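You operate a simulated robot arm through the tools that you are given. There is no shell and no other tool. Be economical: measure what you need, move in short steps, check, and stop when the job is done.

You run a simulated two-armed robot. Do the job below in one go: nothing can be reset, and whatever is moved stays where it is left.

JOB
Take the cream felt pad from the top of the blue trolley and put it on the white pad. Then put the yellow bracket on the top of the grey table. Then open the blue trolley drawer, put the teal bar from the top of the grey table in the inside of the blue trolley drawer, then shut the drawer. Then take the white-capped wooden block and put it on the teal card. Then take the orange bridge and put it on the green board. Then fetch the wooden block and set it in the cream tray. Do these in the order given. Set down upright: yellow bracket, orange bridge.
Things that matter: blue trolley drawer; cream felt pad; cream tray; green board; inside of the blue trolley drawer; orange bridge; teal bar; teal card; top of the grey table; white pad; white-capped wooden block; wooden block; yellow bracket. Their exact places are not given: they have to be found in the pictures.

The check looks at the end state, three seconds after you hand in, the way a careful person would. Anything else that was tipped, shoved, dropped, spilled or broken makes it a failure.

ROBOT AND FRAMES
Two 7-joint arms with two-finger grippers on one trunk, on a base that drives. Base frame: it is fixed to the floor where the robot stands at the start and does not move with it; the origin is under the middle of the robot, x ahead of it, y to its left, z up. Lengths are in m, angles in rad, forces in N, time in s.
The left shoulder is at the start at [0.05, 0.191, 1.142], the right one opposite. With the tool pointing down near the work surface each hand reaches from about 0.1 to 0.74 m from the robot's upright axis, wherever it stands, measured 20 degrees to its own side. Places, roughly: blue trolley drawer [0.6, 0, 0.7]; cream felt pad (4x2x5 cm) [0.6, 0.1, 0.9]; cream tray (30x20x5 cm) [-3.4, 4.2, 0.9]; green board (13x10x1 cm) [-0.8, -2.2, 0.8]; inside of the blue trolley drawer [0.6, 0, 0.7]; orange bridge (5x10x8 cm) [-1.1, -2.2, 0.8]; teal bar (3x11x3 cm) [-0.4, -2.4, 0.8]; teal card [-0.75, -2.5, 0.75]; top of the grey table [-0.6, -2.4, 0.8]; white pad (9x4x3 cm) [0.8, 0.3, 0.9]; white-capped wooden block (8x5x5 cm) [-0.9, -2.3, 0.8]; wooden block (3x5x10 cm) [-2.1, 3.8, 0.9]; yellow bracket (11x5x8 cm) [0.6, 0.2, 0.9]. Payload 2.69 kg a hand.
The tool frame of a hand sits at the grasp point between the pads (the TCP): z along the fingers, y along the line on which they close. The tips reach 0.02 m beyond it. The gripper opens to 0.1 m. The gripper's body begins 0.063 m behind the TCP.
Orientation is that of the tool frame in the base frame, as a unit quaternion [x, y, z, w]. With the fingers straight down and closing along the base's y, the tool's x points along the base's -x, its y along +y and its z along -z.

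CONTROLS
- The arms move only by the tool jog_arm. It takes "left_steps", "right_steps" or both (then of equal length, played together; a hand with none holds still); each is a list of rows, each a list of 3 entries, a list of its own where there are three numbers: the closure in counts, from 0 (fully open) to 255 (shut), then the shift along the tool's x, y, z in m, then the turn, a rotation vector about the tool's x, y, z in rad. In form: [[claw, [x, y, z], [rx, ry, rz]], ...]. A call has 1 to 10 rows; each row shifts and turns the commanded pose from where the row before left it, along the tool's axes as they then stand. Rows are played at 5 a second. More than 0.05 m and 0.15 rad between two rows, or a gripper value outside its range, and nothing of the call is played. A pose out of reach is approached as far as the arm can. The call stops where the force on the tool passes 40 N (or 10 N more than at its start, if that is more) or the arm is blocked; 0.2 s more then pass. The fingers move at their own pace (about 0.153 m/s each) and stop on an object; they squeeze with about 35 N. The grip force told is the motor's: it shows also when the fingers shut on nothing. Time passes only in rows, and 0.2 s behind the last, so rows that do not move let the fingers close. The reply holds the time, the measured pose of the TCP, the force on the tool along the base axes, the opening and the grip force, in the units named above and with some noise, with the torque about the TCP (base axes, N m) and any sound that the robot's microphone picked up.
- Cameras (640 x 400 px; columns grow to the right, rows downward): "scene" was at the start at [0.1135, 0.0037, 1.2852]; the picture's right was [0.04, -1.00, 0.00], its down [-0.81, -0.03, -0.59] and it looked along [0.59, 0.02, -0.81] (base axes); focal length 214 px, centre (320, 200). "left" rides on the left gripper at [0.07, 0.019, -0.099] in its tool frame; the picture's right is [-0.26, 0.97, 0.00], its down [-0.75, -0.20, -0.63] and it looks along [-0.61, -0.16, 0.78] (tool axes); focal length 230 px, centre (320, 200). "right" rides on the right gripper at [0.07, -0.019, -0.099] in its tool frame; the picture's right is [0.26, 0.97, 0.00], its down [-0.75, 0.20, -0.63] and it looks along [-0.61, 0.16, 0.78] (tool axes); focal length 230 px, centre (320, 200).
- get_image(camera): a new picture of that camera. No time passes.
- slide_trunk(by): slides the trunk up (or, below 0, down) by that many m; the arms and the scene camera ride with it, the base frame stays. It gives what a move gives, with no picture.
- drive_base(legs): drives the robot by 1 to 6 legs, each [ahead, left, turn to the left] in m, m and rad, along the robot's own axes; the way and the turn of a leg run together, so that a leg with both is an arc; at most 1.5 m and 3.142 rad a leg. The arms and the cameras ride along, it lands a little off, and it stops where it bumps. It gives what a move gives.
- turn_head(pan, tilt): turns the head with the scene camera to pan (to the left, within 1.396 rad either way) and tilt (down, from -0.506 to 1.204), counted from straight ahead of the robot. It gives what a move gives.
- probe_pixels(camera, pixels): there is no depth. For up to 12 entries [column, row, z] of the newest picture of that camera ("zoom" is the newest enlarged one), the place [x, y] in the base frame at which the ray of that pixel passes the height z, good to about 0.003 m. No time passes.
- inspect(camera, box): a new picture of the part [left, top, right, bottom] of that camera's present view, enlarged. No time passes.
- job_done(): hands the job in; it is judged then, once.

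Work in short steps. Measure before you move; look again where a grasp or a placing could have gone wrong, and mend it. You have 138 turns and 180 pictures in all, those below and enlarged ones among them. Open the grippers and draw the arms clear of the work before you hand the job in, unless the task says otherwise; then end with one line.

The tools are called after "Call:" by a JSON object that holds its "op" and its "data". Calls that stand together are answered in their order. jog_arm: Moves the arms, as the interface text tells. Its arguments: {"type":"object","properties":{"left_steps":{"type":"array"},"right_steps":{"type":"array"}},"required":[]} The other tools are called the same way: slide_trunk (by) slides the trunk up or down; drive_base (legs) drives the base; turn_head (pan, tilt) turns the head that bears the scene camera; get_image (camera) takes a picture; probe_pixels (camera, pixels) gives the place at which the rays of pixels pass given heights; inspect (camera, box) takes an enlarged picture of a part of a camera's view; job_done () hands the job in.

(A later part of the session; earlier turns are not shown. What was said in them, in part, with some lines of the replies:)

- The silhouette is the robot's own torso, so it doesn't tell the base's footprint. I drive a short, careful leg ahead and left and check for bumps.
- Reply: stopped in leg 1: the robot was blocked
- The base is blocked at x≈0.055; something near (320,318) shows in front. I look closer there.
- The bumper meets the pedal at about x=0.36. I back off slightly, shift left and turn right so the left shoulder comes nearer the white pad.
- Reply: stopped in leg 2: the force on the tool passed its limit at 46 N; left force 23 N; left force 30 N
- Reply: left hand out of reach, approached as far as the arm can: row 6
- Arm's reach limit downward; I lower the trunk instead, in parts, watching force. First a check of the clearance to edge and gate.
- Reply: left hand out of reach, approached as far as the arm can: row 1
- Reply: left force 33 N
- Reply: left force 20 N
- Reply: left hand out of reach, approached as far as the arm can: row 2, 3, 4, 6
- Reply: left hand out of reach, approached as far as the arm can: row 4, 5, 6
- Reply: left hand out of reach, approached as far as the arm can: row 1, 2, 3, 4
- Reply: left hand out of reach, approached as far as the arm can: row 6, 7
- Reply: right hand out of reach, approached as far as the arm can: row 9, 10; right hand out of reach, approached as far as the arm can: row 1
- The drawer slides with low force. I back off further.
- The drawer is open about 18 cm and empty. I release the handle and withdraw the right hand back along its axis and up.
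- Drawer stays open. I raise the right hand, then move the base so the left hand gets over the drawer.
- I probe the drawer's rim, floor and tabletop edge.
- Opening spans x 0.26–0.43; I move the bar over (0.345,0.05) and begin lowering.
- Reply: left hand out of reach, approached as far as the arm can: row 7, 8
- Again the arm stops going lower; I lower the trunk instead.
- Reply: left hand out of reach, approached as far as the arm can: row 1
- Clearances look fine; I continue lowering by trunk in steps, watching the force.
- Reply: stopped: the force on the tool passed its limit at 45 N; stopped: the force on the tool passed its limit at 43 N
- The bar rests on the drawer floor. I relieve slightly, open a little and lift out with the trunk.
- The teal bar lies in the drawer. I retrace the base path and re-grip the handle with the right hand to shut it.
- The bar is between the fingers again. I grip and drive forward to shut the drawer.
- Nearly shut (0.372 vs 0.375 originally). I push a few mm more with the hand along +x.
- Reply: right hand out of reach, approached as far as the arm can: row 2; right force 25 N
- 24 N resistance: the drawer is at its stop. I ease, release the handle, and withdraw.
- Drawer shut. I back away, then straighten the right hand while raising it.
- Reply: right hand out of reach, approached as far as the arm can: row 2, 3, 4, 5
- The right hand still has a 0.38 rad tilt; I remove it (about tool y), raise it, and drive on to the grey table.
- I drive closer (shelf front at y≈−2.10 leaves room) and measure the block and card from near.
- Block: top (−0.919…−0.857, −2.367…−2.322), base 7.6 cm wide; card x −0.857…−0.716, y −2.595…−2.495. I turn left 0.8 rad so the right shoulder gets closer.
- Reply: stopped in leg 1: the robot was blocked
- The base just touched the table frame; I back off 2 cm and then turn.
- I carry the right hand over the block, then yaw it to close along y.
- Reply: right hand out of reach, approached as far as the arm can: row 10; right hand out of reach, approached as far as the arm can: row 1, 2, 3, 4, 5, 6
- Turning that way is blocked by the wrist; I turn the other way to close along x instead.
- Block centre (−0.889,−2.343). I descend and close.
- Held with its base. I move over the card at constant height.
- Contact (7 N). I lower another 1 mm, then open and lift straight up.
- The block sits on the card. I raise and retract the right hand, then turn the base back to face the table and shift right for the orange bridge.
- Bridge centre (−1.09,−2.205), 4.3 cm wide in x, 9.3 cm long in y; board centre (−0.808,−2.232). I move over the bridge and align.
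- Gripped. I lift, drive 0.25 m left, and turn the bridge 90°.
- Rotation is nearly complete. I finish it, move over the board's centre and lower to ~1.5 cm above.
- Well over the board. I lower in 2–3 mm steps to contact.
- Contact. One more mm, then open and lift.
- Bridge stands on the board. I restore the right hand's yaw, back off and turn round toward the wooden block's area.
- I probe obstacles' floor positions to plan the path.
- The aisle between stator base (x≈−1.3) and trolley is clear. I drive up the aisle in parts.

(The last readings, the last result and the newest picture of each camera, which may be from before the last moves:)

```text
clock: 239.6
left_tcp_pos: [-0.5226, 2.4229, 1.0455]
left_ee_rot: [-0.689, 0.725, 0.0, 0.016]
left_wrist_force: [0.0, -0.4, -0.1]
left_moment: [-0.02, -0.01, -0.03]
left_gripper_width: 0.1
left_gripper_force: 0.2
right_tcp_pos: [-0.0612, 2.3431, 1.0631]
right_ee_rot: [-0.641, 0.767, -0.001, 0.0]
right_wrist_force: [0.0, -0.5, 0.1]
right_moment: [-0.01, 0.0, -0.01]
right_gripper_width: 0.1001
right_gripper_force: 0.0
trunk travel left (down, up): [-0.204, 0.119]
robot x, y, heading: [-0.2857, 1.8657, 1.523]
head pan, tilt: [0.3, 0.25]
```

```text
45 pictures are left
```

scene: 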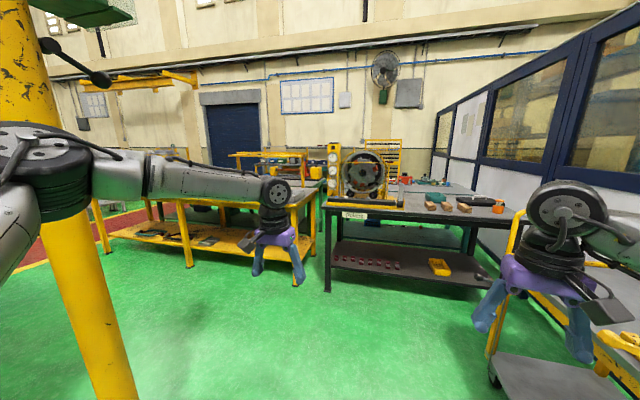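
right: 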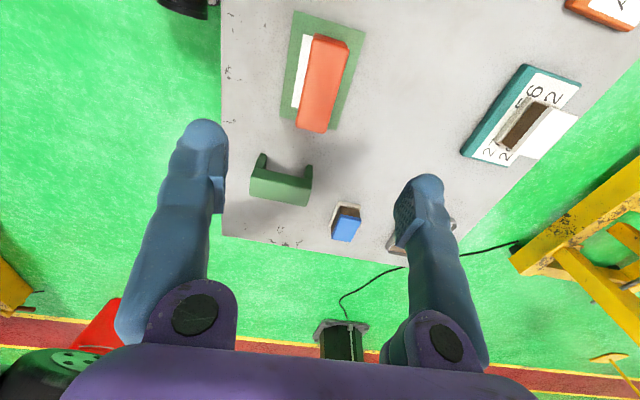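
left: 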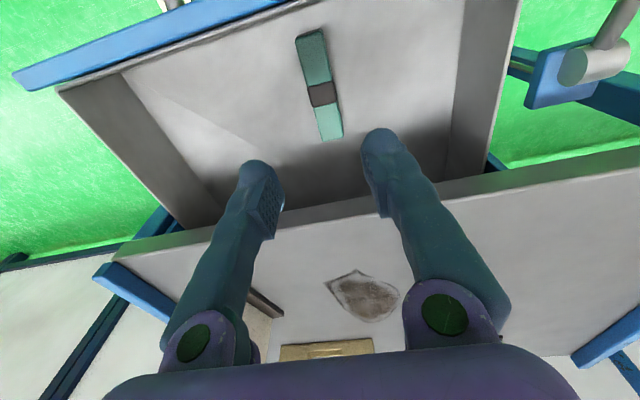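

Call:
{"op": "drive_base", "data": {"legs": [[0.5, 0.0, 0.02], [0.4, 0.0, 0.02]]}}

Call:
{"op": "turn_head", "data": {"pan": 0.9, "tilt": 0.45}}

Call:
{"op": "get_image", "data": {"camera": "scene"}}

```text
clock: 244.6
left_tcp_pos: [-0.534, 3.2963, 1.0444]
left_ee_rot: [0.708, -0.706, 0.0, -0.016]
left_wrist_force: [0.2, -0.1, -0.6]
left_moment: [-0.01, 0.0, 0.01]
left_gripper_width: 0.0997
left_gripper_force: 0.1
right_tcp_pos: [-0.0681, 3.2399, 1.0629]
right_ee_rot: [-0.661, 0.75, -0.002, -0.002]
right_wrist_force: [-0.3, 0.2, 0.7]
right_moment: [0.0, -0.03, -0.01]
right_gripper_width: 0.1001
right_gripper_force: 0.0
trunk travel left (down, up): [-0.204, 0.119]
robot x, y, heading: [-0.2679, 2.7452, 1.582]
head pan, tilt: [0.3, 0.25]
```

```text
clock: 245.6
left_tcp_pos: [-0.5333, 3.2958, 1.0436]
left_ee_rot: [0.708, -0.706, 0.0, -0.016]
left_wrist_force: [1.3, 0.4, 0.6]
left_moment: [-0.04, 0.0, 0.04]
left_gripper_width: 0.1002
left_gripper_force: 0.1
right_tcp_pos: [-0.0675, 3.2395, 1.0653]
right_ee_rot: [-0.661, 0.75, -0.001, -0.001]
right_wrist_force: [-0.3, -0.4, 0.8]
right_moment: [0.01, 0.01, -0.01]
right_gripper_width: 0.0998
right_gripper_force: 0.0
trunk travel left (down, up): [-0.204, 0.119]
robot x, y, heading: [-0.2653, 2.7515, 1.579]
head pan, tilt: [0.901, 0.45]
```

```text
44 pictures are left
```

scene: 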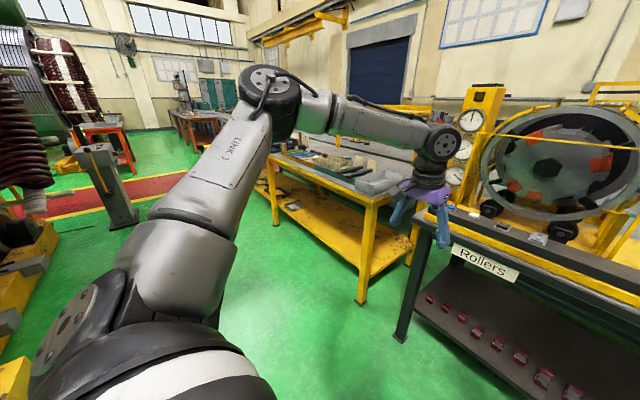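

I probe the yellow bench's edges.

Call:
{"op": "probe_pixels", "data": {"camera": "scene", "pixels": [[360, 303, 0], [275, 226, 0], [388, 203, 0.85], [280, 160, 0.85], [120, 228, 0], [45, 260, 0], [200, 120, 0.85]]}}

Call:
{"op": "inspect", "data": {"camera": "scene", "box": [140, 80, 440, 240]}}

```text
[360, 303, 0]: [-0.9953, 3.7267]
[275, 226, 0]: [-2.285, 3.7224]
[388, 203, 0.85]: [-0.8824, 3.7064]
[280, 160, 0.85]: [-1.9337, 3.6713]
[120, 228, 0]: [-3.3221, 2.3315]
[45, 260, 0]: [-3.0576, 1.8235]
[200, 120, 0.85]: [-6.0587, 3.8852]
```

```text
2.13 times, centred on (290, 160) of scene
```

zoom: 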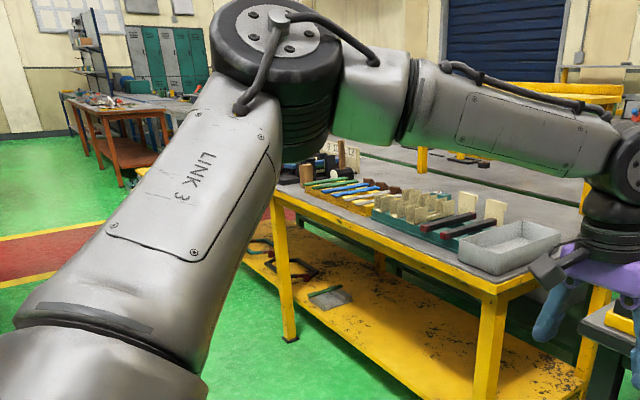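

I slide left along the bench (after a small step forward to clear the pole) and look at the block region.

Call:
{"op": "drive_base", "data": {"legs": [[0.12, 0, 0], [0, 1.4, 0]]}}

Call:
{"op": "turn_head", "data": {"pan": 0.35, "tilt": 0.55}}

Call:
{"op": "get_image", "data": {"camera": "scene"}}

```text
clock: 258.6
left_tcp_pos: [-1.8993, 3.406, 1.0437]
left_ee_rot: [0.708, -0.706, 0.0, -0.016]
left_wrist_force: [-1.0, 0.7, 0.1]
left_moment: [0.01, 0.01, -0.01]
left_gripper_width: 0.1001
left_gripper_force: 0.0
right_tcp_pos: [-1.4335, 3.3488, 1.0641]
right_ee_rot: [-0.661, 0.75, -0.001, -0.002]
right_wrist_force: [0.0, -0.1, -0.5]
right_moment: [-0.02, 0.01, -0.03]
right_gripper_width: 0.1001
right_gripper_force: 0.0
trunk travel left (down, up): [-0.204, 0.119]
robot x, y, heading: [-1.6276, 2.8639, 1.577]
head pan, tilt: [0.901, 0.45]
```

```text
clock: 259.5
left_tcp_pos: [-1.8989, 3.4047, 1.0442]
left_ee_rot: [0.707, -0.707, 0.0, -0.016]
left_wrist_force: [-0.2, 0.4, 0.3]
left_moment: [0.0, -0.03, 0.0]
left_gripper_width: 0.1
left_gripper_force: 0.0
right_tcp_pos: [-1.4332, 3.3497, 1.0641]
right_ee_rot: [-0.661, 0.751, -0.001, -0.001]
right_wrist_force: [-1.1, 0.5, -0.1]
right_moment: [0.02, -0.03, 0.0]
right_gripper_width: 0.1
right_gripper_force: 0.0
trunk travel left (down, up): [-0.204, 0.119]
robot x, y, heading: [-1.6305, 2.8634, 1.577]
head pan, tilt: [0.351, 0.55]
```

```text
42 pictures are left
```

scene: 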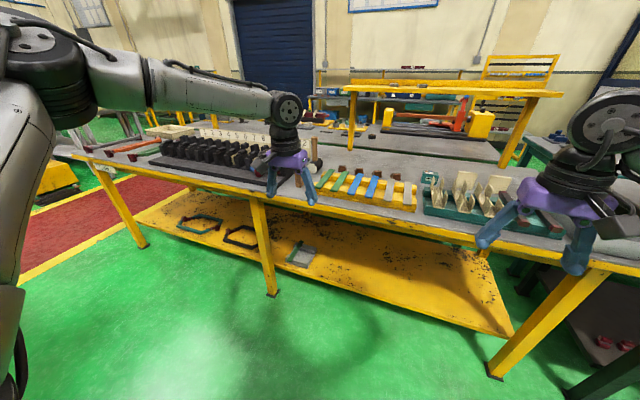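

Call:
{"op": "inspect", "data": {"camera": "scene", "box": [100, 100, 280, 215]}}

Call:
{"op": "inspect", "data": {"camera": "scene", "box": [240, 110, 440, 235]}}

Call:
{"op": "probe_pixels", "data": {"camera": "scene", "pixels": [[316, 172, 0.9], [316, 178, 0.85], [170, 133, 0.85], [300, 212, 0.85], [110, 180, 0.85]]}}

```text
3.48 times, centred on (190, 158) of scene
```

zoom: 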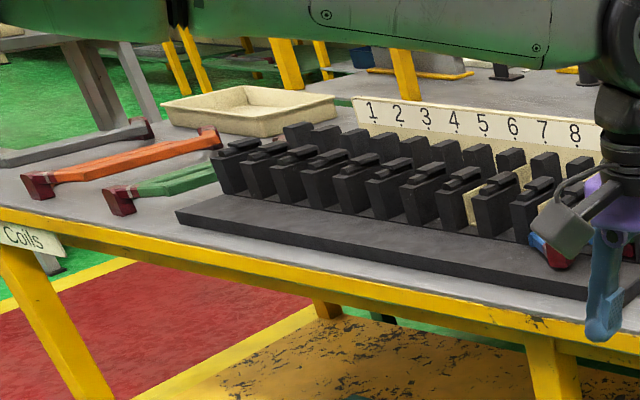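

```text
3.20 times, centred on (340, 172) of scene
```

zoom: 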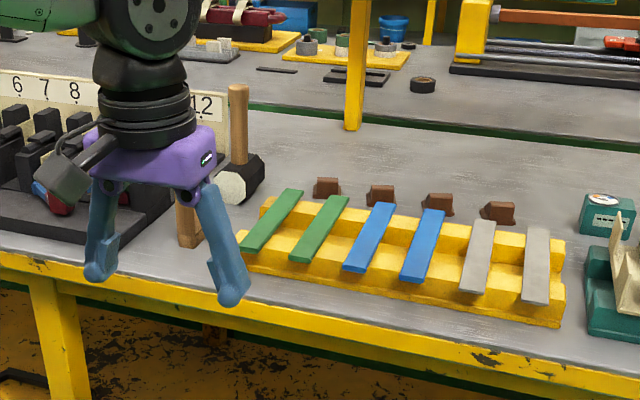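

```text
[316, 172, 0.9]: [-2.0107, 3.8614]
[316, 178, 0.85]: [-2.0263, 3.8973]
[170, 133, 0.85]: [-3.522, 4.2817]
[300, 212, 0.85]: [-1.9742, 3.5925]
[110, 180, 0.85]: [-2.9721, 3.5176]
```

The wooden block seems hidden behind the left gripper near (299,180). I look with the left camera.

Call:
{"op": "get_image", "data": {"camera": "left"}}

```text
39 pictures are left
```

left: 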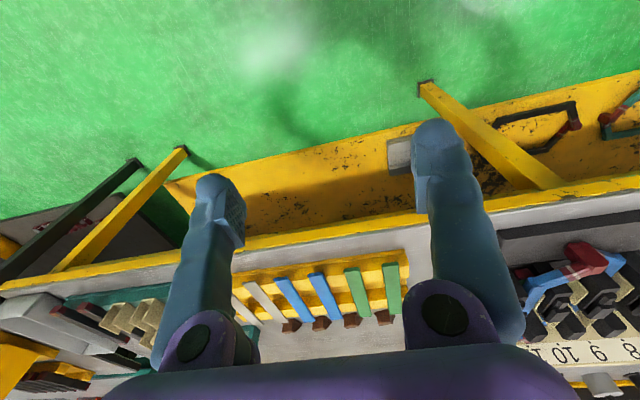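

Call:
{"op": "jog_arm", "data": {"left_steps": [[0, [0, 0, -0.04], [0, 0, 0]], [0, [0, 0, -0.04], [0, 0, 0]]], "right_steps": [[0, [0, 0, -0.04], [0, 0, 0]], [0, [0, 0, -0.04], [0, 0, 0]]]}}

Call:
{"op": "drive_base", "data": {"legs": [[0.1, 0.22, 0]]}}

Call:
{"op": "get_image", "data": {"camera": "left"}}

Call:
{"op": "turn_head", "data": {"pan": 0.1, "tilt": 0.65}}

Call:
{"op": "get_image", "data": {"camera": "scene"}}

```text
clock: 260.1
left_tcp_pos: [-1.9017, 3.4021, 1.1246]
left_ee_rot: [0.707, -0.707, -0.001, -0.016]
left_wrist_force: [-0.9, 0.0, -0.6]
left_moment: [0.01, -0.03, 0.02]
left_gripper_width: 0.0998
left_gripper_force: 0.0
right_tcp_pos: [-1.4335, 3.3508, 1.1439]
right_ee_rot: [-0.661, 0.75, -0.001, -0.001]
right_wrist_force: [0.0, -0.3, 0.4]
right_moment: [0.05, -0.03, -0.01]
right_gripper_width: 0.1002
right_gripper_force: 0.1
trunk travel left (down, up): [-0.204, 0.119]
robot x, y, heading: [-1.6342, 2.8558, 1.574]
head pan, tilt: [0.351, 0.55]
```

```text
clock: 262.7
left_tcp_pos: [-2.1257, 3.5007, 1.1239]
left_ee_rot: [0.709, -0.705, -0.001, -0.016]
left_wrist_force: [0.0, 0.6, -0.7]
left_moment: [0.01, -0.01, 0.02]
left_gripper_width: 0.0999
left_gripper_force: 0.0
right_tcp_pos: [-1.6558, 3.4498, 1.1421]
right_ee_rot: [-0.662, 0.749, -0.001, -0.001]
right_wrist_force: [0.1, -0.4, 0.6]
right_moment: [0.0, 0.0, 0.02]
right_gripper_width: 0.1002
right_gripper_force: 0.1
trunk travel left (down, up): [-0.204, 0.119]
robot x, y, heading: [-1.852, 2.958, 1.579]
head pan, tilt: [0.351, 0.55]
```

```text
38 pictures are left
```

left: 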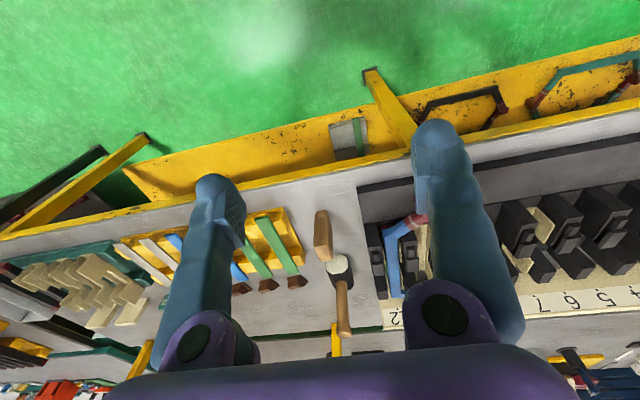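

```text
clock: 263.4
left_tcp_pos: [-2.1239, 3.4994, 1.1235]
left_ee_rot: [0.709, -0.705, 0.0, -0.015]
left_wrist_force: [0.0, 0.3, 0.4]
left_moment: [-0.03, 0.01, -0.05]
left_gripper_width: 0.1001
left_gripper_force: 0.1
right_tcp_pos: [-1.6566, 3.45, 1.143]
right_ee_rot: [-0.663, 0.749, -0.001, -0.001]
right_wrist_force: [0.5, 0.1, -0.2]
right_moment: [0.01, -0.03, 0.01]
right_gripper_width: 0.1001
right_gripper_force: 0.0
trunk travel left (down, up): [-0.204, 0.119]
robot x, y, heading: [-1.853, 2.9613, 1.574]
head pan, tilt: [0.099, 0.649]
```

```text
37 pictures are left
```

scene: 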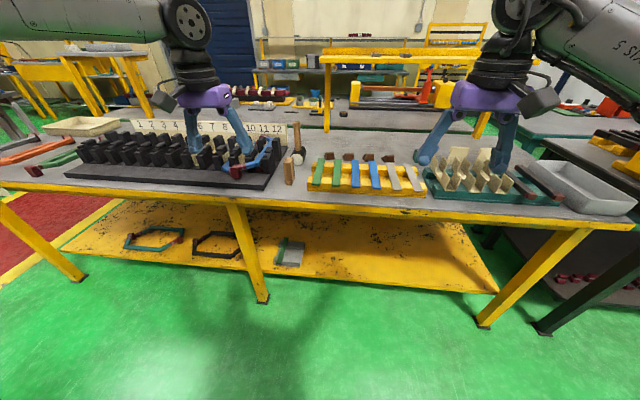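

The block is at left (322,235) and scene (290,170), next to a mallet and the rack. I enlarge both.

Call:
{"op": "inspect", "data": {"camera": "left", "box": [270, 190, 410, 290]}}

Call:
{"op": "inspect", "data": {"camera": "scene", "box": [250, 120, 350, 200]}}

```text
4.00 times, centred on (340, 240) of left
```

zoom: 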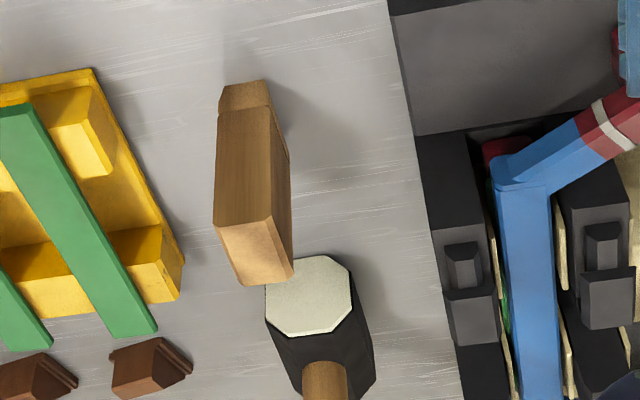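

```text
5.00 times, centred on (300, 160) of scene
```

zoom: 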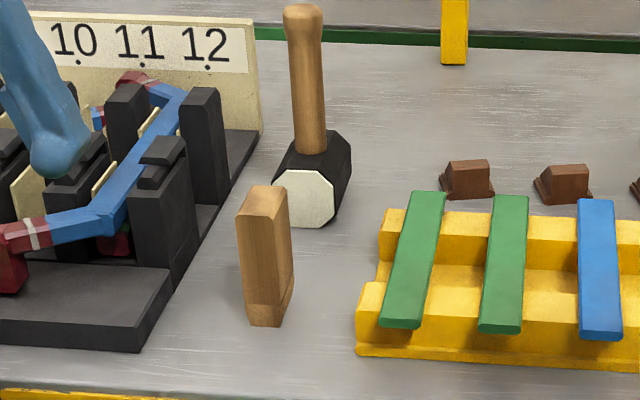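

Call:
{"op": "probe_pixels", "data": {"camera": "zoom", "pixels": [[249, 320, 0.8], [249, 320, 0.85], [281, 327, 0.8], [281, 327, 0.85], [237, 211, 0.95], [275, 219, 0.95], [287, 188, 0.95]]}}

Call:
{"op": "probe_pixels", "data": {"camera": "left", "pixels": [[315.5, 212, 0.8], [315.5, 212, 0.85], [326.5, 210, 0.8], [326.5, 210, 0.85], [315, 246, 0.95], [321.5, 261, 0.95], [333, 258, 0.95], [328, 245, 0.95]]}}

```text
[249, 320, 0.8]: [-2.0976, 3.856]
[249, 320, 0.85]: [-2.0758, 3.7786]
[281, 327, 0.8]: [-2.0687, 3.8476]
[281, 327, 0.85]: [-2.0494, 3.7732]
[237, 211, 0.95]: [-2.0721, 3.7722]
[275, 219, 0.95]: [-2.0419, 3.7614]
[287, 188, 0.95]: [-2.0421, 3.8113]
```

```text
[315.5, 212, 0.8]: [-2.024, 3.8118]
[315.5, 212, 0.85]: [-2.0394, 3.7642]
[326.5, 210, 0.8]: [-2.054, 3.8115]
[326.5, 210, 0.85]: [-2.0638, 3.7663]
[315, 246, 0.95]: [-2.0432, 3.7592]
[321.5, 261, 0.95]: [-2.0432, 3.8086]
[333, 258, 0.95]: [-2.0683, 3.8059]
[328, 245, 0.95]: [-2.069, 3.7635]
```

Block: top at 0.95, centre (−2.057,3.786), 2.8×4.8 cm, standing. I drive closer so the left hand comes above it.

Call:
{"op": "drive_base", "data": {"legs": [[0.27, -0.055, 0]]}}

Call:
{"op": "get_image", "data": {"camera": "left"}}

```text
clock: 265.4
left_tcp_pos: [-2.0757, 3.7677, 1.1245]
left_ee_rot: [0.709, -0.705, 0.0, -0.016]
left_wrist_force: [-1.0, -0.2, -0.9]
left_moment: [-0.02, -0.01, 0.02]
left_gripper_width: 0.1001
left_gripper_force: 0.0
right_tcp_pos: [-1.6061, 3.7188, 1.1443]
right_ee_rot: [-0.663, 0.748, -0.002, -0.002]
right_wrist_force: [-0.2, 0.6, 0.1]
right_moment: [-0.01, 0.01, 0.01]
right_gripper_width: 0.1001
right_gripper_force: 0.0
trunk travel left (down, up): [-0.204, 0.119]
robot x, y, heading: [-1.8001, 3.2252, 1.582]
head pan, tilt: [0.099, 0.649]
```

```text
34 pictures are left
```

left: 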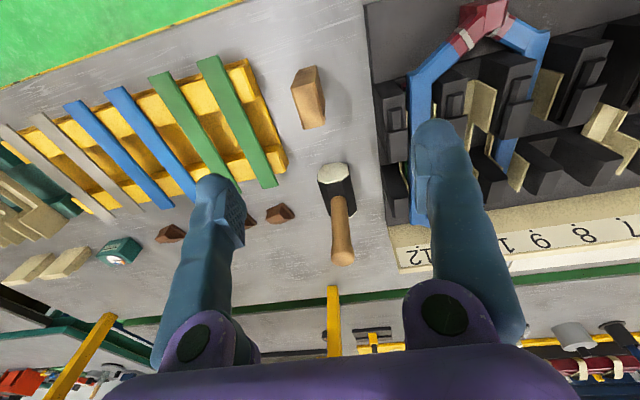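

Call:
{"op": "inspect", "data": {"camera": "left", "box": [270, 50, 390, 150]}}

Call:
{"op": "probe_pixels", "data": {"camera": "left", "pixels": [[376, 85, 0.87], [383, 215, 0.87], [320, 168, 0.9], [343, 262, 1.0]]}}

```text
4.00 times, centred on (330, 100) of left
```

zoom: 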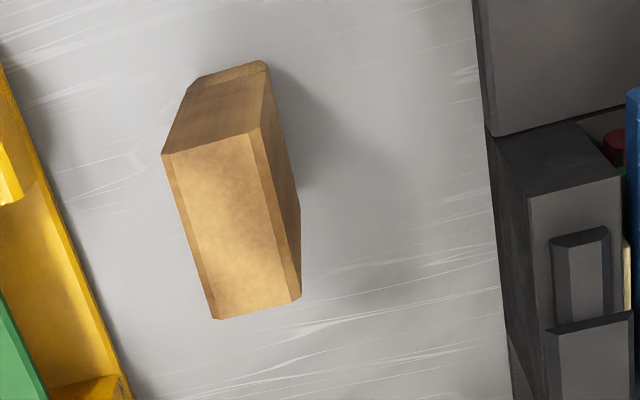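

```text
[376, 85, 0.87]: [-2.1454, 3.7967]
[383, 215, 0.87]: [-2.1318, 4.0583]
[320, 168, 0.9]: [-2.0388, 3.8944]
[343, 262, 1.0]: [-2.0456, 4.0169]
```

Call:
{"op": "probe_pixels", "data": {"camera": "left", "pixels": [[290.75, 88.3, 0.95], [313, 82.5, 0.95], [325, 124.5, 0.95], [303.5, 130, 0.95]]}}

```text
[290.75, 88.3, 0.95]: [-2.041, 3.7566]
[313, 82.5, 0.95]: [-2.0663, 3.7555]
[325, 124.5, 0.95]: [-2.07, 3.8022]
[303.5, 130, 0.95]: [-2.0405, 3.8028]
```

Centre (−2.0555,3.780). I correct the small tilt, centre over it and descend.

Call:
{"op": "jog_arm", "data": {"left_steps": [[60, [-0.0125, -0.02, 0], [-0.0226, 0.0227, 0]], [60, [0, 0, 0.045], [0, 0, 0]], [60, [0, 0, 0.045], [0, 0, 0]], [60, [0, 0, 0.03], [0, 0, 0]]]}}

Call:
{"op": "get_image", "data": {"camera": "left"}}

```text
clock: 266.4
left_tcp_pos: [-2.057, 3.7814, 1.0037]
left_ee_rot: [0.71, -0.704, 0.001, 0.0]
left_wrist_force: [0.1, -0.9, -1.3]
left_moment: [-0.02, -0.02, -0.04]
left_gripper_width: 0.0766
left_gripper_force: 0.0
right_tcp_pos: [-1.6075, 3.7195, 1.143]
right_ee_rot: [-0.664, 0.748, 0.0, -0.001]
right_wrist_force: [-0.5, 0.4, 0.0]
right_moment: [-0.02, -0.01, 0.01]
right_gripper_width: 0.1001
right_gripper_force: 0.1
trunk travel left (down, up): [-0.204, 0.119]
robot x, y, heading: [-1.8022, 3.2269, 1.585]
head pan, tilt: [0.099, 0.649]
```

```text
32 pictures are left
```

left: 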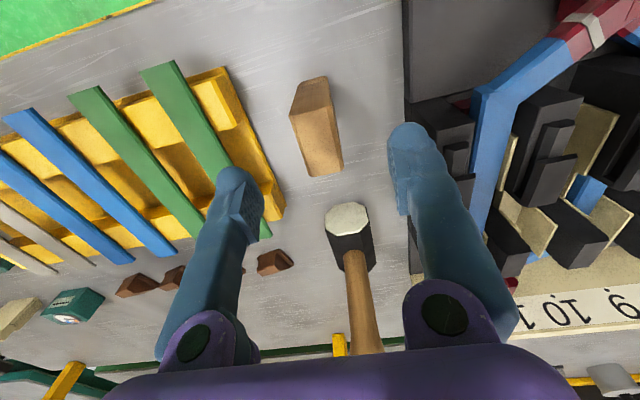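

Call:
{"op": "jog_arm", "data": {"left_steps": [[60, [0, 0, 0.04], [0, 0, 0]], [60, [0, 0, 0.04], [0, 0, 0]], [60, [0, 0, 0.006], [0, 0, 0]]]}}

Call:
{"op": "get_image", "data": {"camera": "left"}}

```text
clock: 267.2
left_tcp_pos: [-2.0592, 3.7765, 0.9199]
left_ee_rot: [0.71, -0.705, 0.0, 0.0]
left_wrist_force: [-0.3, 0.5, 0.5]
left_moment: [0.01, 0.02, 0.03]
left_gripper_width: 0.0765
left_gripper_force: 0.0
left hand out of reach, approached as far as the arm can: row 2
right_tcp_pos: [-1.6077, 3.7178, 1.1432]
right_ee_rot: [-0.663, 0.748, 0.0, -0.001]
right_wrist_force: [-0.7, -1.1, 0.6]
right_moment: [-0.01, 0.01, 0.0]
right_gripper_width: 0.0999
right_gripper_force: 0.1
trunk travel left (down, up): [-0.204, 0.119]
robot x, y, heading: [-1.8032, 3.2258, 1.58]
head pan, tilt: [0.099, 0.649]
```

```text
31 pictures are left
```

left: 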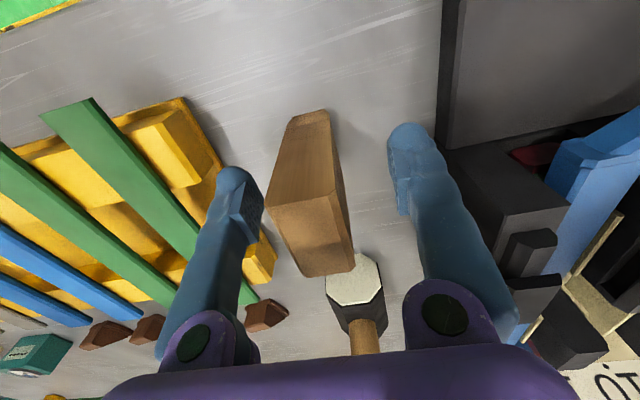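

The block is between the fingers. I close and lift.

Call:
{"op": "jog_arm", "data": {"left_steps": [[255, [0, 0, 0], [0, 0, 0]], [255, [0, 0, 0], [0, 0, 0]], [255, [0, 0, 0], [0, 0, 0]], [255, [0, 0, -0.04], [0, 0, 0]], [255, [0, 0, -0.045], [0, 0, 0]], [255, [0, 0, -0.045], [0, 0, 0]], [255, [0, 0, -0.045], [0, 0, 0]], [255, [0, 0, -0.03], [0, 0, 0]]]}}

Call:
{"op": "get_image", "data": {"camera": "left"}}

```text
clock: 269.0
left_tcp_pos: [-2.0582, 3.7781, 1.1258]
left_ee_rot: [0.709, -0.705, 0.0, 0.002]
left_wrist_force: [0.4, 0.5, -1.3]
left_moment: [0.0, 0.02, 0.04]
left_gripper_width: 0.0265
left_gripper_force: 34.9
right_tcp_pos: [-1.6068, 3.7182, 1.144]
right_ee_rot: [-0.663, 0.748, 0.0, -0.001]
right_wrist_force: [0.1, 0.2, 0.4]
right_moment: [0.01, 0.02, 0.0]
right_gripper_width: 0.0999
right_gripper_force: 0.0
trunk travel left (down, up): [-0.204, 0.119]
robot x, y, heading: [-1.8009, 3.2237, 1.579]
head pan, tilt: [0.099, 0.649]
```

```text
30 pictures are left
```

left: 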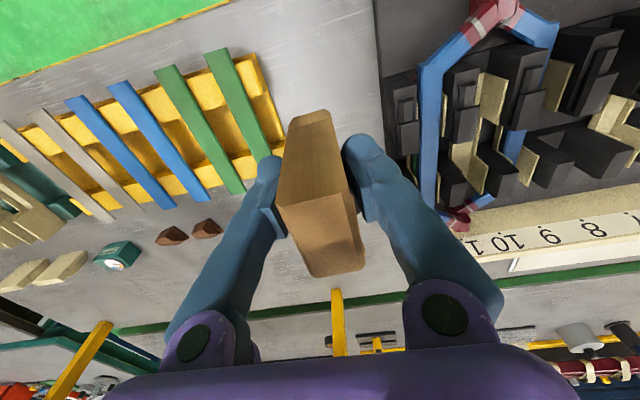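

Held. I back off and slide left to look at the tray area.

Call:
{"op": "drive_base", "data": {"legs": [[-0.35, 0, 0], [0, 1.0, 0]]}}

Call:
{"op": "turn_head", "data": {"pan": 0.2, "tilt": 0.5}}

Call:
{"op": "get_image", "data": {"camera": "scene"}}

```text
clock: 279.9
left_tcp_pos: [-3.0412, 3.4227, 1.1252]
left_ee_rot: [0.709, -0.705, 0.0, 0.0]
left_wrist_force: [-0.1, -0.2, -0.8]
left_moment: [-0.04, 0.02, -0.01]
left_gripper_width: 0.0266
left_gripper_force: 35.3
right_tcp_pos: [-2.5918, 3.3602, 1.1438]
right_ee_rot: [-0.663, 0.749, -0.001, -0.001]
right_wrist_force: [-0.3, 0.0, 0.6]
right_moment: [0.01, 0.02, 0.02]
right_gripper_width: 0.0999
right_gripper_force: 0.0
trunk travel left (down, up): [-0.204, 0.119]
robot x, y, heading: [-2.7868, 2.8674, 1.575]
head pan, tilt: [0.099, 0.649]
```

```text
clock: 280.6
left_tcp_pos: [-3.0422, 3.4214, 1.1258]
left_ee_rot: [0.709, -0.705, 0.0, -0.001]
left_wrist_force: [1.0, 0.1, -0.6]
left_moment: [0.03, 0.01, 0.0]
left_gripper_width: 0.027
left_gripper_force: 34.7
right_tcp_pos: [-2.591, 3.3594, 1.1423]
right_ee_rot: [-0.663, 0.749, -0.002, -0.002]
right_wrist_force: [0.0, 0.0, -0.7]
right_moment: [-0.01, -0.01, -0.01]
right_gripper_width: 0.0999
right_gripper_force: 0.1
trunk travel left (down, up): [-0.204, 0.119]
robot x, y, heading: [-2.7882, 2.8705, 1.578]
head pan, tilt: [0.201, 0.499]
```

```text
29 pictures are left
```

scene: 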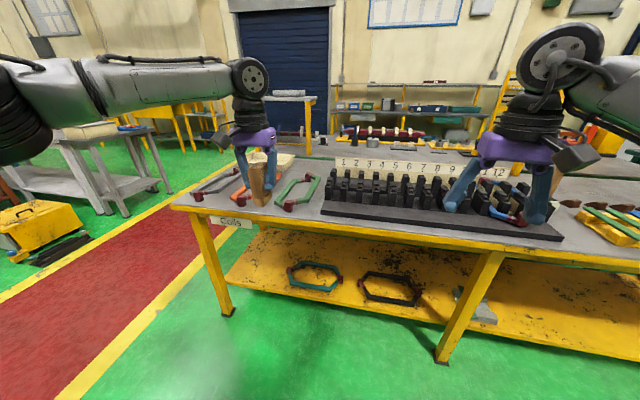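

Call:
{"op": "inspect", "data": {"camera": "scene", "box": [160, 110, 340, 240]}}

Call:
{"op": "probe_pixels", "data": {"camera": "scene", "pixels": [[172, 206, 0.857], [230, 165, 0.857], [226, 315, 0], [290, 158, 0.9], [125, 213, 0], [158, 190, 0], [35, 262, 0], [100, 330, 0], [180, 165, 0]]}}

```text
3.08 times, centred on (250, 175) of scene
```

zoom: 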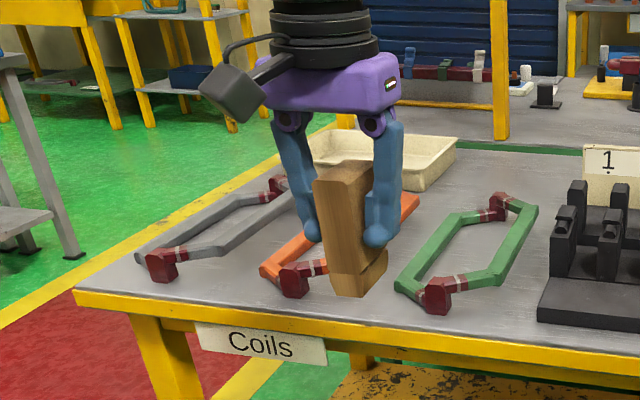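

```text
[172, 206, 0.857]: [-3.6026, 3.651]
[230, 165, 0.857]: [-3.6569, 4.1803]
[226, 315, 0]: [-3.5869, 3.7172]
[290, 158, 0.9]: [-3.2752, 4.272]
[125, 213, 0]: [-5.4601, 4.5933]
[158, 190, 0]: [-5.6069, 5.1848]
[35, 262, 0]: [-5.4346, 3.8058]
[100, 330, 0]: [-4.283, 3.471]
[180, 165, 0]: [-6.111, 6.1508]
```

Tray is at the bench's back-left corner, near its left end (x≈−3.61). I drive round to the left end.

Call:
{"op": "drive_base", "data": {"legs": [[0.05, 0.7, 0], [0, 0.72, 0]]}}

Call:
{"op": "turn_head", "data": {"pan": 0.0, "tilt": 0.5}}

Call:
{"op": "get_image", "data": {"camera": "scene"}}

```text
clock: 293.4
left_tcp_pos: [-4.4547, 3.4578, 1.1267]
left_ee_rot: [0.709, -0.706, 0.0, -0.001]
left_wrist_force: [0.5, -0.8, -1.0]
left_moment: [0.05, 0.01, 0.0]
left_gripper_width: 0.0266
left_gripper_force: 34.9
right_tcp_pos: [-4.004, 3.3968, 1.1433]
right_ee_rot: [-0.662, 0.749, -0.001, -0.002]
right_wrist_force: [0.5, -0.1, 0.0]
right_moment: [0.02, 0.0, 0.0]
right_gripper_width: 0.1
right_gripper_force: 0.1
trunk travel left (down, up): [-0.204, 0.119]
robot x, y, heading: [-4.1979, 2.9057, 1.58]
head pan, tilt: [0.201, 0.499]
```

```text
clock: 294.1
left_tcp_pos: [-4.4543, 3.4587, 1.1258]
left_ee_rot: [0.709, -0.705, 0.0, -0.001]
left_wrist_force: [-0.2, 0.7, 0.7]
left_moment: [-0.02, -0.03, -0.03]
left_gripper_width: 0.0267
left_gripper_force: 34.9
right_tcp_pos: [-4.0048, 3.3965, 1.1432]
right_ee_rot: [-0.663, 0.749, -0.002, -0.001]
right_wrist_force: [-0.1, -0.1, 0.3]
right_moment: [-0.03, -0.03, -0.01]
right_gripper_width: 0.0999
right_gripper_force: 0.1
trunk travel left (down, up): [-0.204, 0.119]
robot x, y, heading: [-4.2011, 2.9073, 1.586]
head pan, tilt: [0.0, 0.499]
```

```text
27 pictures are left
5 turns are left
```

scene: 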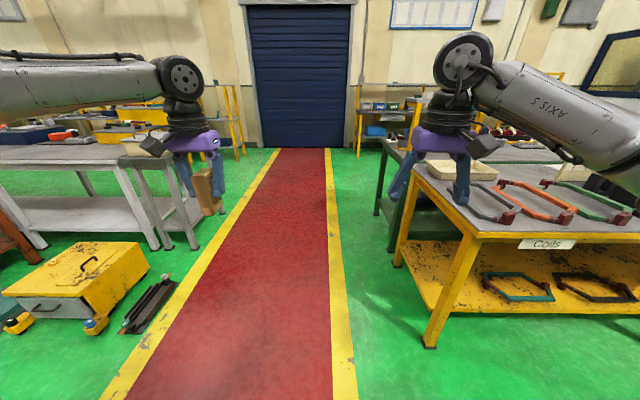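

Five turns remain. I go to the bench's left end, facing +x, and take views of the tray in the same turn.

Call:
{"op": "drive_base", "data": {"legs": [[1.05, 0, 0], [0, 0, -1.585], [0.17, 0, 0]]}}

Call:
{"op": "turn_head", "data": {"pan": 0.35, "tilt": 0.8}}

Call:
{"op": "get_image", "data": {"camera": "scene"}}

Call:
{"op": "get_image", "data": {"camera": "left"}}

Call:
{"op": "probe_pixels", "data": {"camera": "left", "pixels": [[100, 100, 0.9], [540, 100, 0.9], [320, 20, 0.9], [320, 100, 0.9], [320, 189, 0.9], [100, 200, 0.9], [540, 200, 0.9], [200, 50, 0.9], [440, 50, 0.9], [200, 300, 0.9], [440, 300, 0.9]]}}

Call:
{"op": "probe_pixels", "data": {"camera": "scene", "pixels": [[200, 100, 0.9], [300, 100, 0.9], [400, 100, 0.9], [200, 150, 0.9], [300, 150, 0.9], [400, 150, 0.9], [200, 200, 0.9], [300, 200, 0.9], [400, 200, 0.9], [250, 175, 0.9], [350, 175, 0.9]]}}

```text
clock: 304.4
left_tcp_pos: [-3.4872, 4.2242, 1.126]
left_ee_rot: [-0.004, 1.0, 0.0, -0.002]
left_wrist_force: [0.3, -0.4, -1.4]
left_moment: [0.0, 0.05, 0.0]
left_gripper_width: 0.0265
left_gripper_force: 35.2
right_tcp_pos: [-3.5473, 3.7744, 1.1426]
right_ee_rot: [0.06, 0.998, 0.0, -0.001]
right_wrist_force: [0.4, -0.3, 0.1]
right_moment: [0.02, 0.02, -0.02]
right_gripper_width: 0.0998
right_gripper_force: 0.0
trunk travel left (down, up): [-0.204, 0.119]
robot x, y, heading: [-4.0395, 3.9682, 0.018]
head pan, tilt: [0.0, 0.499]
```

```text
clock: 305.3
left_tcp_pos: [-3.4868, 4.225, 1.1261]
left_ee_rot: [-0.004, 1.0, 0.001, 0.0]
left_wrist_force: [-0.2, 0.3, -0.5]
left_moment: [0.0, -0.04, -0.03]
left_gripper_width: 0.0267
left_gripper_force: 34.9
right_tcp_pos: [-3.5468, 3.7743, 1.1433]
right_ee_rot: [0.059, 0.998, 0.001, -0.001]
right_wrist_force: [-0.1, -0.6, -0.5]
right_moment: [0.01, 0.04, -0.02]
right_gripper_width: 0.1
right_gripper_force: 0.0
trunk travel left (down, up): [-0.204, 0.119]
robot x, y, heading: [-4.0427, 3.9687, 0.012]
head pan, tilt: [0.351, 0.799]
```

```text
26 pictures are left
```

scene: 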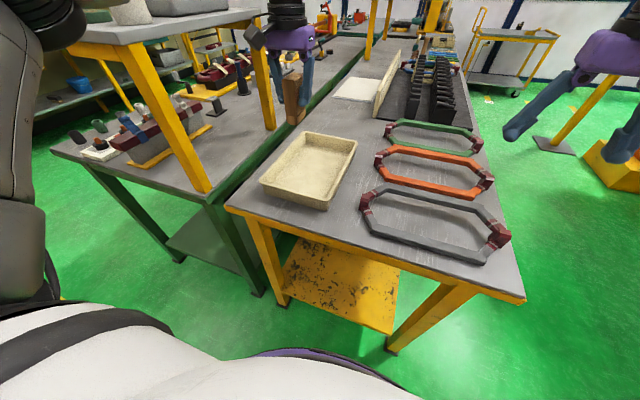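

```text
25 pictures are left
```

left: 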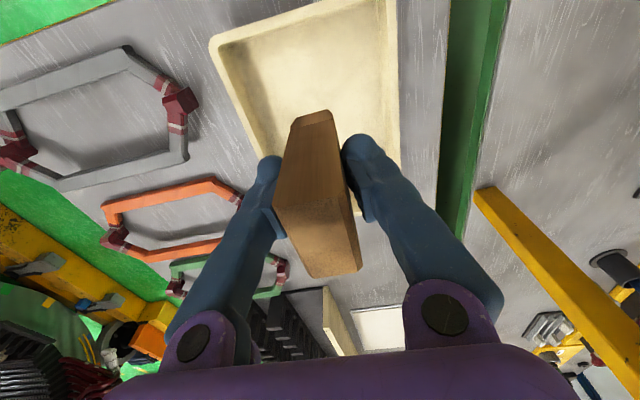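

```text
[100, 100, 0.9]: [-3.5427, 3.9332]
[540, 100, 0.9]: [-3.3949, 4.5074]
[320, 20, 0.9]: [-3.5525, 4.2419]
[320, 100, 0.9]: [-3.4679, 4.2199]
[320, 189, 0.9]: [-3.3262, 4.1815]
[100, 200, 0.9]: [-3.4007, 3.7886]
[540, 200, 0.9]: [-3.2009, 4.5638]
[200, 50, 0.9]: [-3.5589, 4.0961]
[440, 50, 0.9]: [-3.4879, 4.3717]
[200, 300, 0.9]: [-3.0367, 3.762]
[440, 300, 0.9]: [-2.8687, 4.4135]
```

```text
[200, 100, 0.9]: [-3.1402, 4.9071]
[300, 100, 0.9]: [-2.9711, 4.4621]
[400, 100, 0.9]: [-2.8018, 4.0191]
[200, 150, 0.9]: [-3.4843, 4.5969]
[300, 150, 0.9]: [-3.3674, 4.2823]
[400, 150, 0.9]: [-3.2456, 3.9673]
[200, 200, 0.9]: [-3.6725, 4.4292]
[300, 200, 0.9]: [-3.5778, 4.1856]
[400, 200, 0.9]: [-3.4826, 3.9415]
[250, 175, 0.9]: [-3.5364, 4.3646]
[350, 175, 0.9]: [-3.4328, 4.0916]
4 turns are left
```

Tray centre ≈(−3.43,4.22), long side along x; the held block is nearly over it. I raise the right hand clear, drive 4 cm forward, and lower by trunk to near the floor of the tray.

Call:
{"op": "jog_arm", "data": {"right_steps": [[0, [0, 0, -0.04], [0, 0, 0]], [0, [0, 0, -0.04], [0, 0, 0]]]}}

Call:
{"op": "drive_base", "data": {"legs": [[0.04, 0, 0]]}}

Call:
{"op": "slide_trunk", "data": {"by": -0.17}}

Call:
{"op": "slide_trunk", "data": {"by": -0.012}}

Call:
{"op": "slide_trunk", "data": {"by": -0.006}}

Call:
{"op": "get_image", "data": {"camera": "left"}}

Call:
{"op": "inspect", "data": {"camera": "scene", "box": [220, 60, 400, 190]}}

```text
clock: 305.9
left_tcp_pos: [-3.489, 4.2235, 1.1257]
left_ee_rot: [-0.004, 1.0, 0.0, 0.0]
left_wrist_force: [0.4, -0.1, -0.5]
left_moment: [0.0, 0.04, 0.01]
left_gripper_width: 0.027
left_gripper_force: 34.6
right_tcp_pos: [-3.546, 3.7757, 1.2245]
right_ee_rot: [0.06, 0.998, 0.0, -0.001]
right_wrist_force: [-0.5, 0.5, -0.9]
right_moment: [0.01, 0.0, -0.01]
right_gripper_width: 0.1
right_gripper_force: 0.1
trunk travel left (down, up): [-0.204, 0.119]
robot x, y, heading: [-4.0425, 3.9698, 0.013]
head pan, tilt: [0.351, 0.799]
```

```text
clock: 306.8
left_tcp_pos: [-3.4476, 4.2265, 1.1244]
left_ee_rot: [-0.004, 1.0, 0.0, 0.0]
left_wrist_force: [0.7, -0.3, -1.2]
left_moment: [0.02, 0.06, -0.01]
left_gripper_width: 0.0265
left_gripper_force: 34.8
right_tcp_pos: [-3.5049, 3.7776, 1.2246]
right_ee_rot: [0.059, 0.998, 0.0, -0.002]
right_wrist_force: [-0.6, -0.6, -0.2]
right_moment: [-0.02, 0.05, 0.0]
right_gripper_width: 0.0998
right_gripper_force: 0.1
trunk travel left (down, up): [-0.204, 0.119]
robot x, y, heading: [-3.9963, 3.9685, 0.016]
head pan, tilt: [0.351, 0.799]
```

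```text
clock: 308.7
left_tcp_pos: [-3.4496, 4.2264, 0.9559]
left_ee_rot: [-0.004, 1.0, 0.0, 0.0]
left_wrist_force: [-0.5, -0.7, -1.6]
left_moment: [0.01, -0.03, -0.01]
left_gripper_width: 0.0266
left_gripper_force: 35.5
right_tcp_pos: [-3.5052, 3.777, 1.0545]
right_ee_rot: [0.059, 0.998, 0.0, -0.001]
right_wrist_force: [1.3, 0.3, -0.5]
right_moment: [0.0, 0.0, 0.02]
right_gripper_width: 0.1
right_gripper_force: 0.0
trunk travel left (down, up): [-0.034, 0.289]
robot x, y, heading: [-4.0011, 3.9689, 0.017]
head pan, tilt: [0.351, 0.799]
```

```text
clock: 309.3
left_tcp_pos: [-3.4486, 4.225, 0.9427]
left_ee_rot: [-0.004, 1.0, 0.0, 0.0]
left_wrist_force: [-0.1, -0.2, -0.2]
left_moment: [-0.03, -0.01, -0.03]
left_gripper_width: 0.0266
left_gripper_force: 34.9
right_tcp_pos: [-3.5059, 3.7761, 1.0425]
right_ee_rot: [0.059, 0.998, 0.0, -0.001]
right_wrist_force: [1.0, 0.6, -0.9]
right_moment: [-0.01, -0.02, 0.0]
right_gripper_width: 0.1002
right_gripper_force: 0.1
trunk travel left (down, up): [-0.022, 0.301]
robot x, y, heading: [-4.0017, 3.9687, 0.012]
head pan, tilt: [0.351, 0.799]
```

```text
clock: 309.8
left_tcp_pos: [-3.4488, 4.2253, 0.9377]
left_ee_rot: [-0.004, 1.0, 0.001, -0.001]
left_wrist_force: [0.0, 0.1, 0.4]
left_moment: [0.01, -0.04, 0.0]
left_gripper_width: 0.0266
left_gripper_force: 34.6
right_tcp_pos: [-3.5069, 3.776, 1.0368]
right_ee_rot: [0.059, 0.998, -0.001, -0.001]
right_wrist_force: [-1.4, -0.4, -0.3]
right_moment: [0.0, 0.04, -0.01]
right_gripper_width: 0.0999
right_gripper_force: 0.0
trunk travel left (down, up): [-0.016, 0.307]
robot x, y, heading: [-4.003, 3.9701, 0.012]
head pan, tilt: [0.351, 0.799]
```

```text
24 pictures are left
```

left: 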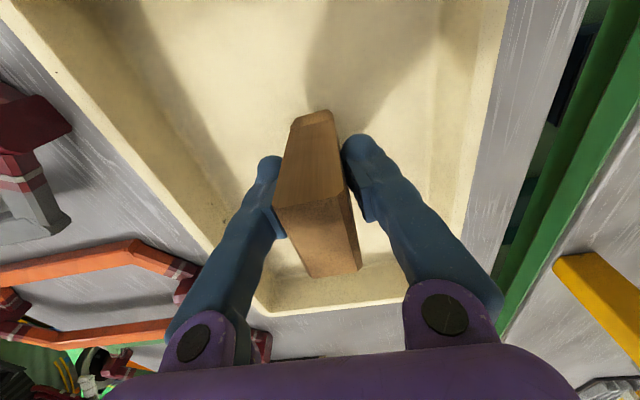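

```text
3.08 times, centred on (310, 125) of scene
3 turns are left
```

zoom: 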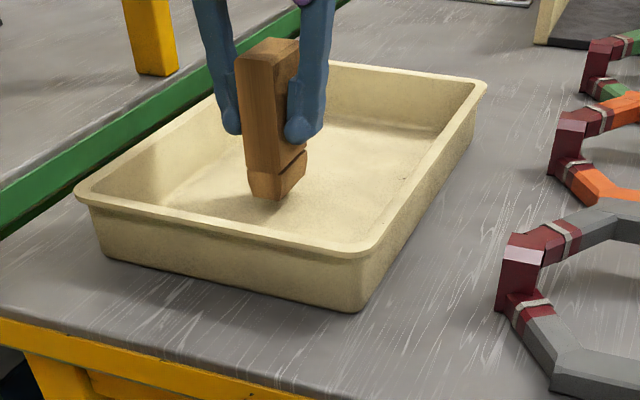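

The block hangs just above the tray floor. I lower the last millimetres until contact.

Call:
{"op": "slide_trunk", "data": {"by": -0.005}}

Call:
{"op": "slide_trunk", "data": {"by": -0.003}}

Call:
{"op": "slide_trunk", "data": {"by": -0.002}}

Call:
{"op": "slide_trunk", "data": {"by": -0.002}}

Call:
{"op": "inspect", "data": {"camera": "scene", "box": [220, 60, 400, 190]}}

```text
clock: 310.4
left_tcp_pos: [-3.4473, 4.2258, 0.9333]
left_ee_rot: [-0.005, 1.0, 0.001, 0.0]
left_wrist_force: [0.0, 0.2, -0.1]
left_moment: [0.01, 0.01, 0.03]
left_gripper_width: 0.0268
left_gripper_force: 34.9
right_tcp_pos: [-3.5073, 3.7755, 1.0298]
right_ee_rot: [0.06, 0.998, 0.0, -0.001]
right_wrist_force: [-0.4, -0.7, 0.5]
right_moment: [-0.02, 0.0, 0.05]
right_gripper_width: 0.1
right_gripper_force: 0.1
trunk travel left (down, up): [-0.011, 0.312]
robot x, y, heading: [-3.9981, 3.9703, 0.012]
head pan, tilt: [0.351, 0.799]
```

```text
clock: 310.9
left_tcp_pos: [-3.448, 4.2252, 0.9278]
left_ee_rot: [-0.004, 1.0, 0.0, 0.0]
left_wrist_force: [-0.4, 0.2, -1.4]
left_moment: [-0.01, 0.0, -0.01]
left_gripper_width: 0.0264
left_gripper_force: 35.1
right_tcp_pos: [-3.506, 3.7753, 1.0292]
right_ee_rot: [0.059, 0.998, 0.0, -0.002]
right_wrist_force: [0.2, 0.5, 0.1]
right_moment: [0.02, 0.01, -0.02]
right_gripper_width: 0.1001
right_gripper_force: 0.0
trunk travel left (down, up): [-0.008, 0.315]
robot x, y, heading: [-3.9999, 3.9734, 0.015]
head pan, tilt: [0.351, 0.799]
```

```text
clock: 311.4
left_tcp_pos: [-3.4488, 4.2255, 0.928]
left_ee_rot: [-0.004, 1.0, 0.0, 0.0]
left_wrist_force: [-0.4, -0.6, -1.4]
left_moment: [-0.01, 0.01, 0.0]
left_gripper_width: 0.0269
left_gripper_force: 35.2
right_tcp_pos: [-3.5066, 3.7765, 1.027]
right_ee_rot: [0.059, 0.998, 0.0, -0.001]
right_wrist_force: [-0.3, -0.4, -0.3]
right_moment: [-0.04, 0.03, 0.01]
right_gripper_width: 0.1
right_gripper_force: 0.0
trunk travel left (down, up): [-0.006, 0.317]
robot x, y, heading: [-4.0021, 3.9672, 0.014]
head pan, tilt: [0.351, 0.799]
```

```text
clock: 311.9
left_tcp_pos: [-3.4482, 4.2252, 0.9262]
left_ee_rot: [-0.004, 1.0, 0.001, 0.001]
left_wrist_force: [0.3, 0.3, -0.8]
left_moment: [0.0, -0.01, -0.01]
left_gripper_width: 0.0267
left_gripper_force: 34.2
right_tcp_pos: [-3.5067, 3.7767, 1.0238]
right_ee_rot: [0.059, 0.998, 0.0, 0.0]
right_wrist_force: [0.3, -0.6, 0.0]
right_moment: [0.02, 0.02, 0.0]
right_gripper_width: 0.0999
right_gripper_force: 0.1
trunk travel left (down, up): [-0.004, 0.319]
robot x, y, heading: [-3.9953, 3.9699, 0.017]
head pan, tilt: [0.351, 0.799]
```

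```text
3.08 times, centred on (310, 125) of scene
2 turns are left
```

zoom: 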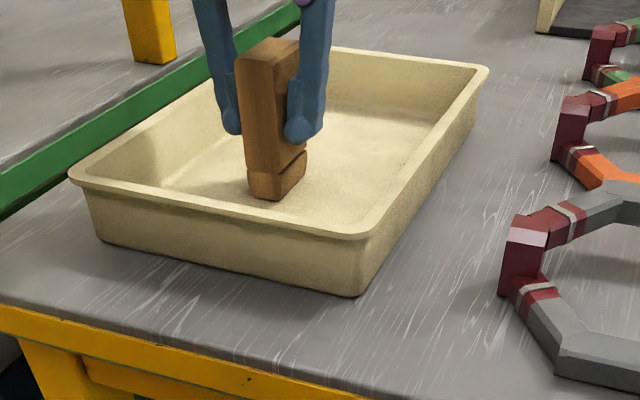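

Still no contact at 0.926; I lower with the arm in 2 mm rows (it stops on force), ease, release, lift straight up, back away, and look.

Call:
{"op": "jog_arm", "data": {"left_steps": [[255, [0, 0, 0.002], [0, 0, 0]], [255, [0, 0, 0.002], [0, 0, 0]], [255, [0, 0, 0.002], [0, 0, 0]], [255, [0, 0, 0.002], [0, 0, 0]], [255, [0, 0, 0.001], [0, 0, 0]]]}}

Call:
{"op": "slide_trunk", "data": {"by": 0.001}}

Call:
{"op": "jog_arm", "data": {"left_steps": [[185, [0, 0, 0], [0, 0, 0]], [170, [0, 0, 0], [0, 0, 0]], [150, [0, 0, 0], [0, 0, 0]], [130, [0, 0, 0], [0, 0, 0]], [120, [0, 0, 0], [0, 0, 0]], [120, [0, 0, 0], [0, 0, 0]]]}}

Call:
{"op": "slide_trunk", "data": {"by": 0.19}}

Call:
{"op": "jog_arm", "data": {"left_steps": [[0, [0, 0, 0], [0, 0, 0]], [0, [0, 0, 0], [0, 0, 0]]]}}

Call:
{"op": "drive_base", "data": {"legs": [[-0.25, 0, 0]]}}

Call:
{"op": "get_image", "data": {"camera": "scene"}}

```text
clock: 313.1
left_tcp_pos: [-3.449, 4.2246, 0.9226]
left_ee_rot: [-0.005, 1.0, -0.001, 0.006]
left_wrist_force: [5.2, 3.1, 37.2]
left_moment: [0.06, -0.07, 0.0]
left_gripper_width: 0.0267
left_gripper_force: 34.9
right_tcp_pos: [-3.5082, 3.775, 1.0255]
right_ee_rot: [0.059, 0.998, 0.001, 0.0]
right_wrist_force: [0.2, 0.0, 0.0]
right_moment: [0.02, -0.03, 0.0]
right_gripper_width: 0.0999
right_gripper_force: 0.0
trunk travel left (down, up): [-0.004, 0.319]
robot x, y, heading: [-4.0022, 3.9726, 0.015]
head pan, tilt: [0.351, 0.799]
```

```text
clock: 313.6
left_tcp_pos: [-3.4491, 4.2245, 0.9209]
left_ee_rot: [-0.004, 1.0, 0.0, 0.005]
left_wrist_force: [8.7, 2.4, 34.5]
left_moment: [0.09, -0.41, 0.02]
left_gripper_width: 0.0267
left_gripper_force: 34.8
right_tcp_pos: [-3.5076, 3.7758, 1.0269]
right_ee_rot: [0.059, 0.998, 0.001, 0.0]
right_wrist_force: [-0.3, 0.2, 1.0]
right_moment: [0.0, -0.02, 0.0]
right_gripper_width: 0.0999
right_gripper_force: 0.1
trunk travel left (down, up): [-0.005, 0.318]
robot x, y, heading: [-3.9982, 3.971, 0.014]
head pan, tilt: [0.351, 0.799]
```

```text
clock: 315.0
left_tcp_pos: [-3.448, 4.2254, 0.9172]
left_ee_rot: [-0.004, 1.0, 0.0, 0.0]
left_wrist_force: [0.1, 0.0, -0.5]
left_moment: [0.03, 0.02, 0.01]
left_gripper_width: 0.0532
left_gripper_force: 0.1
right_tcp_pos: [-3.5067, 3.7765, 1.0259]
right_ee_rot: [0.059, 0.998, 0.0, -0.001]
right_wrist_force: [0.2, 0.1, -0.4]
right_moment: [0.05, -0.03, 0.0]
right_gripper_width: 0.1003
right_gripper_force: 0.1
trunk travel left (down, up): [-0.005, 0.318]
robot x, y, heading: [-4.0007, 3.9692, 0.014]
head pan, tilt: [0.351, 0.799]
```

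```text
clock: 317.1
left_tcp_pos: [-3.4468, 4.2266, 1.1075]
left_ee_rot: [-0.005, 1.0, 0.0, 0.0]
left_wrist_force: [-0.7, -0.5, 0.1]
left_moment: [0.02, -0.02, 0.0]
left_gripper_width: 0.053
left_gripper_force: 0.1
right_tcp_pos: [-3.5068, 3.7761, 1.2155]
right_ee_rot: [0.059, 0.998, 0.0, -0.001]
right_wrist_force: [0.5, -0.2, -0.4]
right_moment: [0.0, 0.01, -0.01]
right_gripper_width: 0.1001
right_gripper_force: 0.1
trunk travel left (down, up): [-0.195, 0.128]
robot x, y, heading: [-4.0026, 3.9693, 0.017]
head pan, tilt: [0.351, 0.799]
```

```text
clock: 317.7
left_tcp_pos: [-3.4473, 4.2248, 1.1086]
left_ee_rot: [-0.005, 1.0, 0.0, 0.0]
left_wrist_force: [0.4, -0.1, -0.7]
left_moment: [0.0, 0.02, 0.0]
left_gripper_width: 0.0999
left_gripper_force: 0.0
right_tcp_pos: [-3.5063, 3.7766, 1.216]
right_ee_rot: [0.059, 0.998, -0.001, -0.001]
right_wrist_force: [0.6, -0.4, 0.1]
right_moment: [0.01, 0.0, -0.03]
right_gripper_width: 0.0998
right_gripper_force: 0.0
trunk travel left (down, up): [-0.195, 0.128]
robot x, y, heading: [-3.9992, 3.969, 0.017]
head pan, tilt: [0.351, 0.799]
```

```text
clock: 319.5
left_tcp_pos: [-3.693, 4.2229, 1.1088]
left_ee_rot: [-0.003, 1.0, 0.001, -0.001]
left_wrist_force: [-0.5, 0.6, 0.7]
left_moment: [0.03, -0.04, 0.03]
left_gripper_width: 0.0997
left_gripper_force: 0.0
right_tcp_pos: [-3.7531, 3.7724, 1.2157]
right_ee_rot: [0.06, 0.998, 0.0, -0.002]
right_wrist_force: [-0.2, 0.2, 0.8]
right_moment: [0.0, 0.0, 0.01]
right_gripper_width: 0.1
right_gripper_force: 0.1
trunk travel left (down, up): [-0.195, 0.128]
robot x, y, heading: [-4.2452, 3.9693, 0.012]
head pan, tilt: [0.351, 0.799]
```

```text
21 pictures are left
1 turns are left
```

scene: 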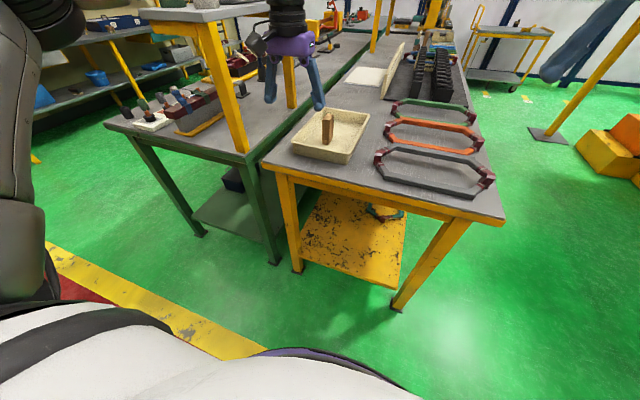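

The wooden block stands in the cream tray at (328,125). Both grippers are open and clear of the work, so I hand the job in.

Call:
{"op": "job_done", "data": {}}

```text
The job is handed in.
```

All six parts of the job were done in the order given, and the job is handed in. One caveat: before the first pick-up, the left gripper pressed on the blue trolley's push handle (46 N), and the base touched the trolley's pedal and the grey table's frame. I saw nothing moved in later pictures.
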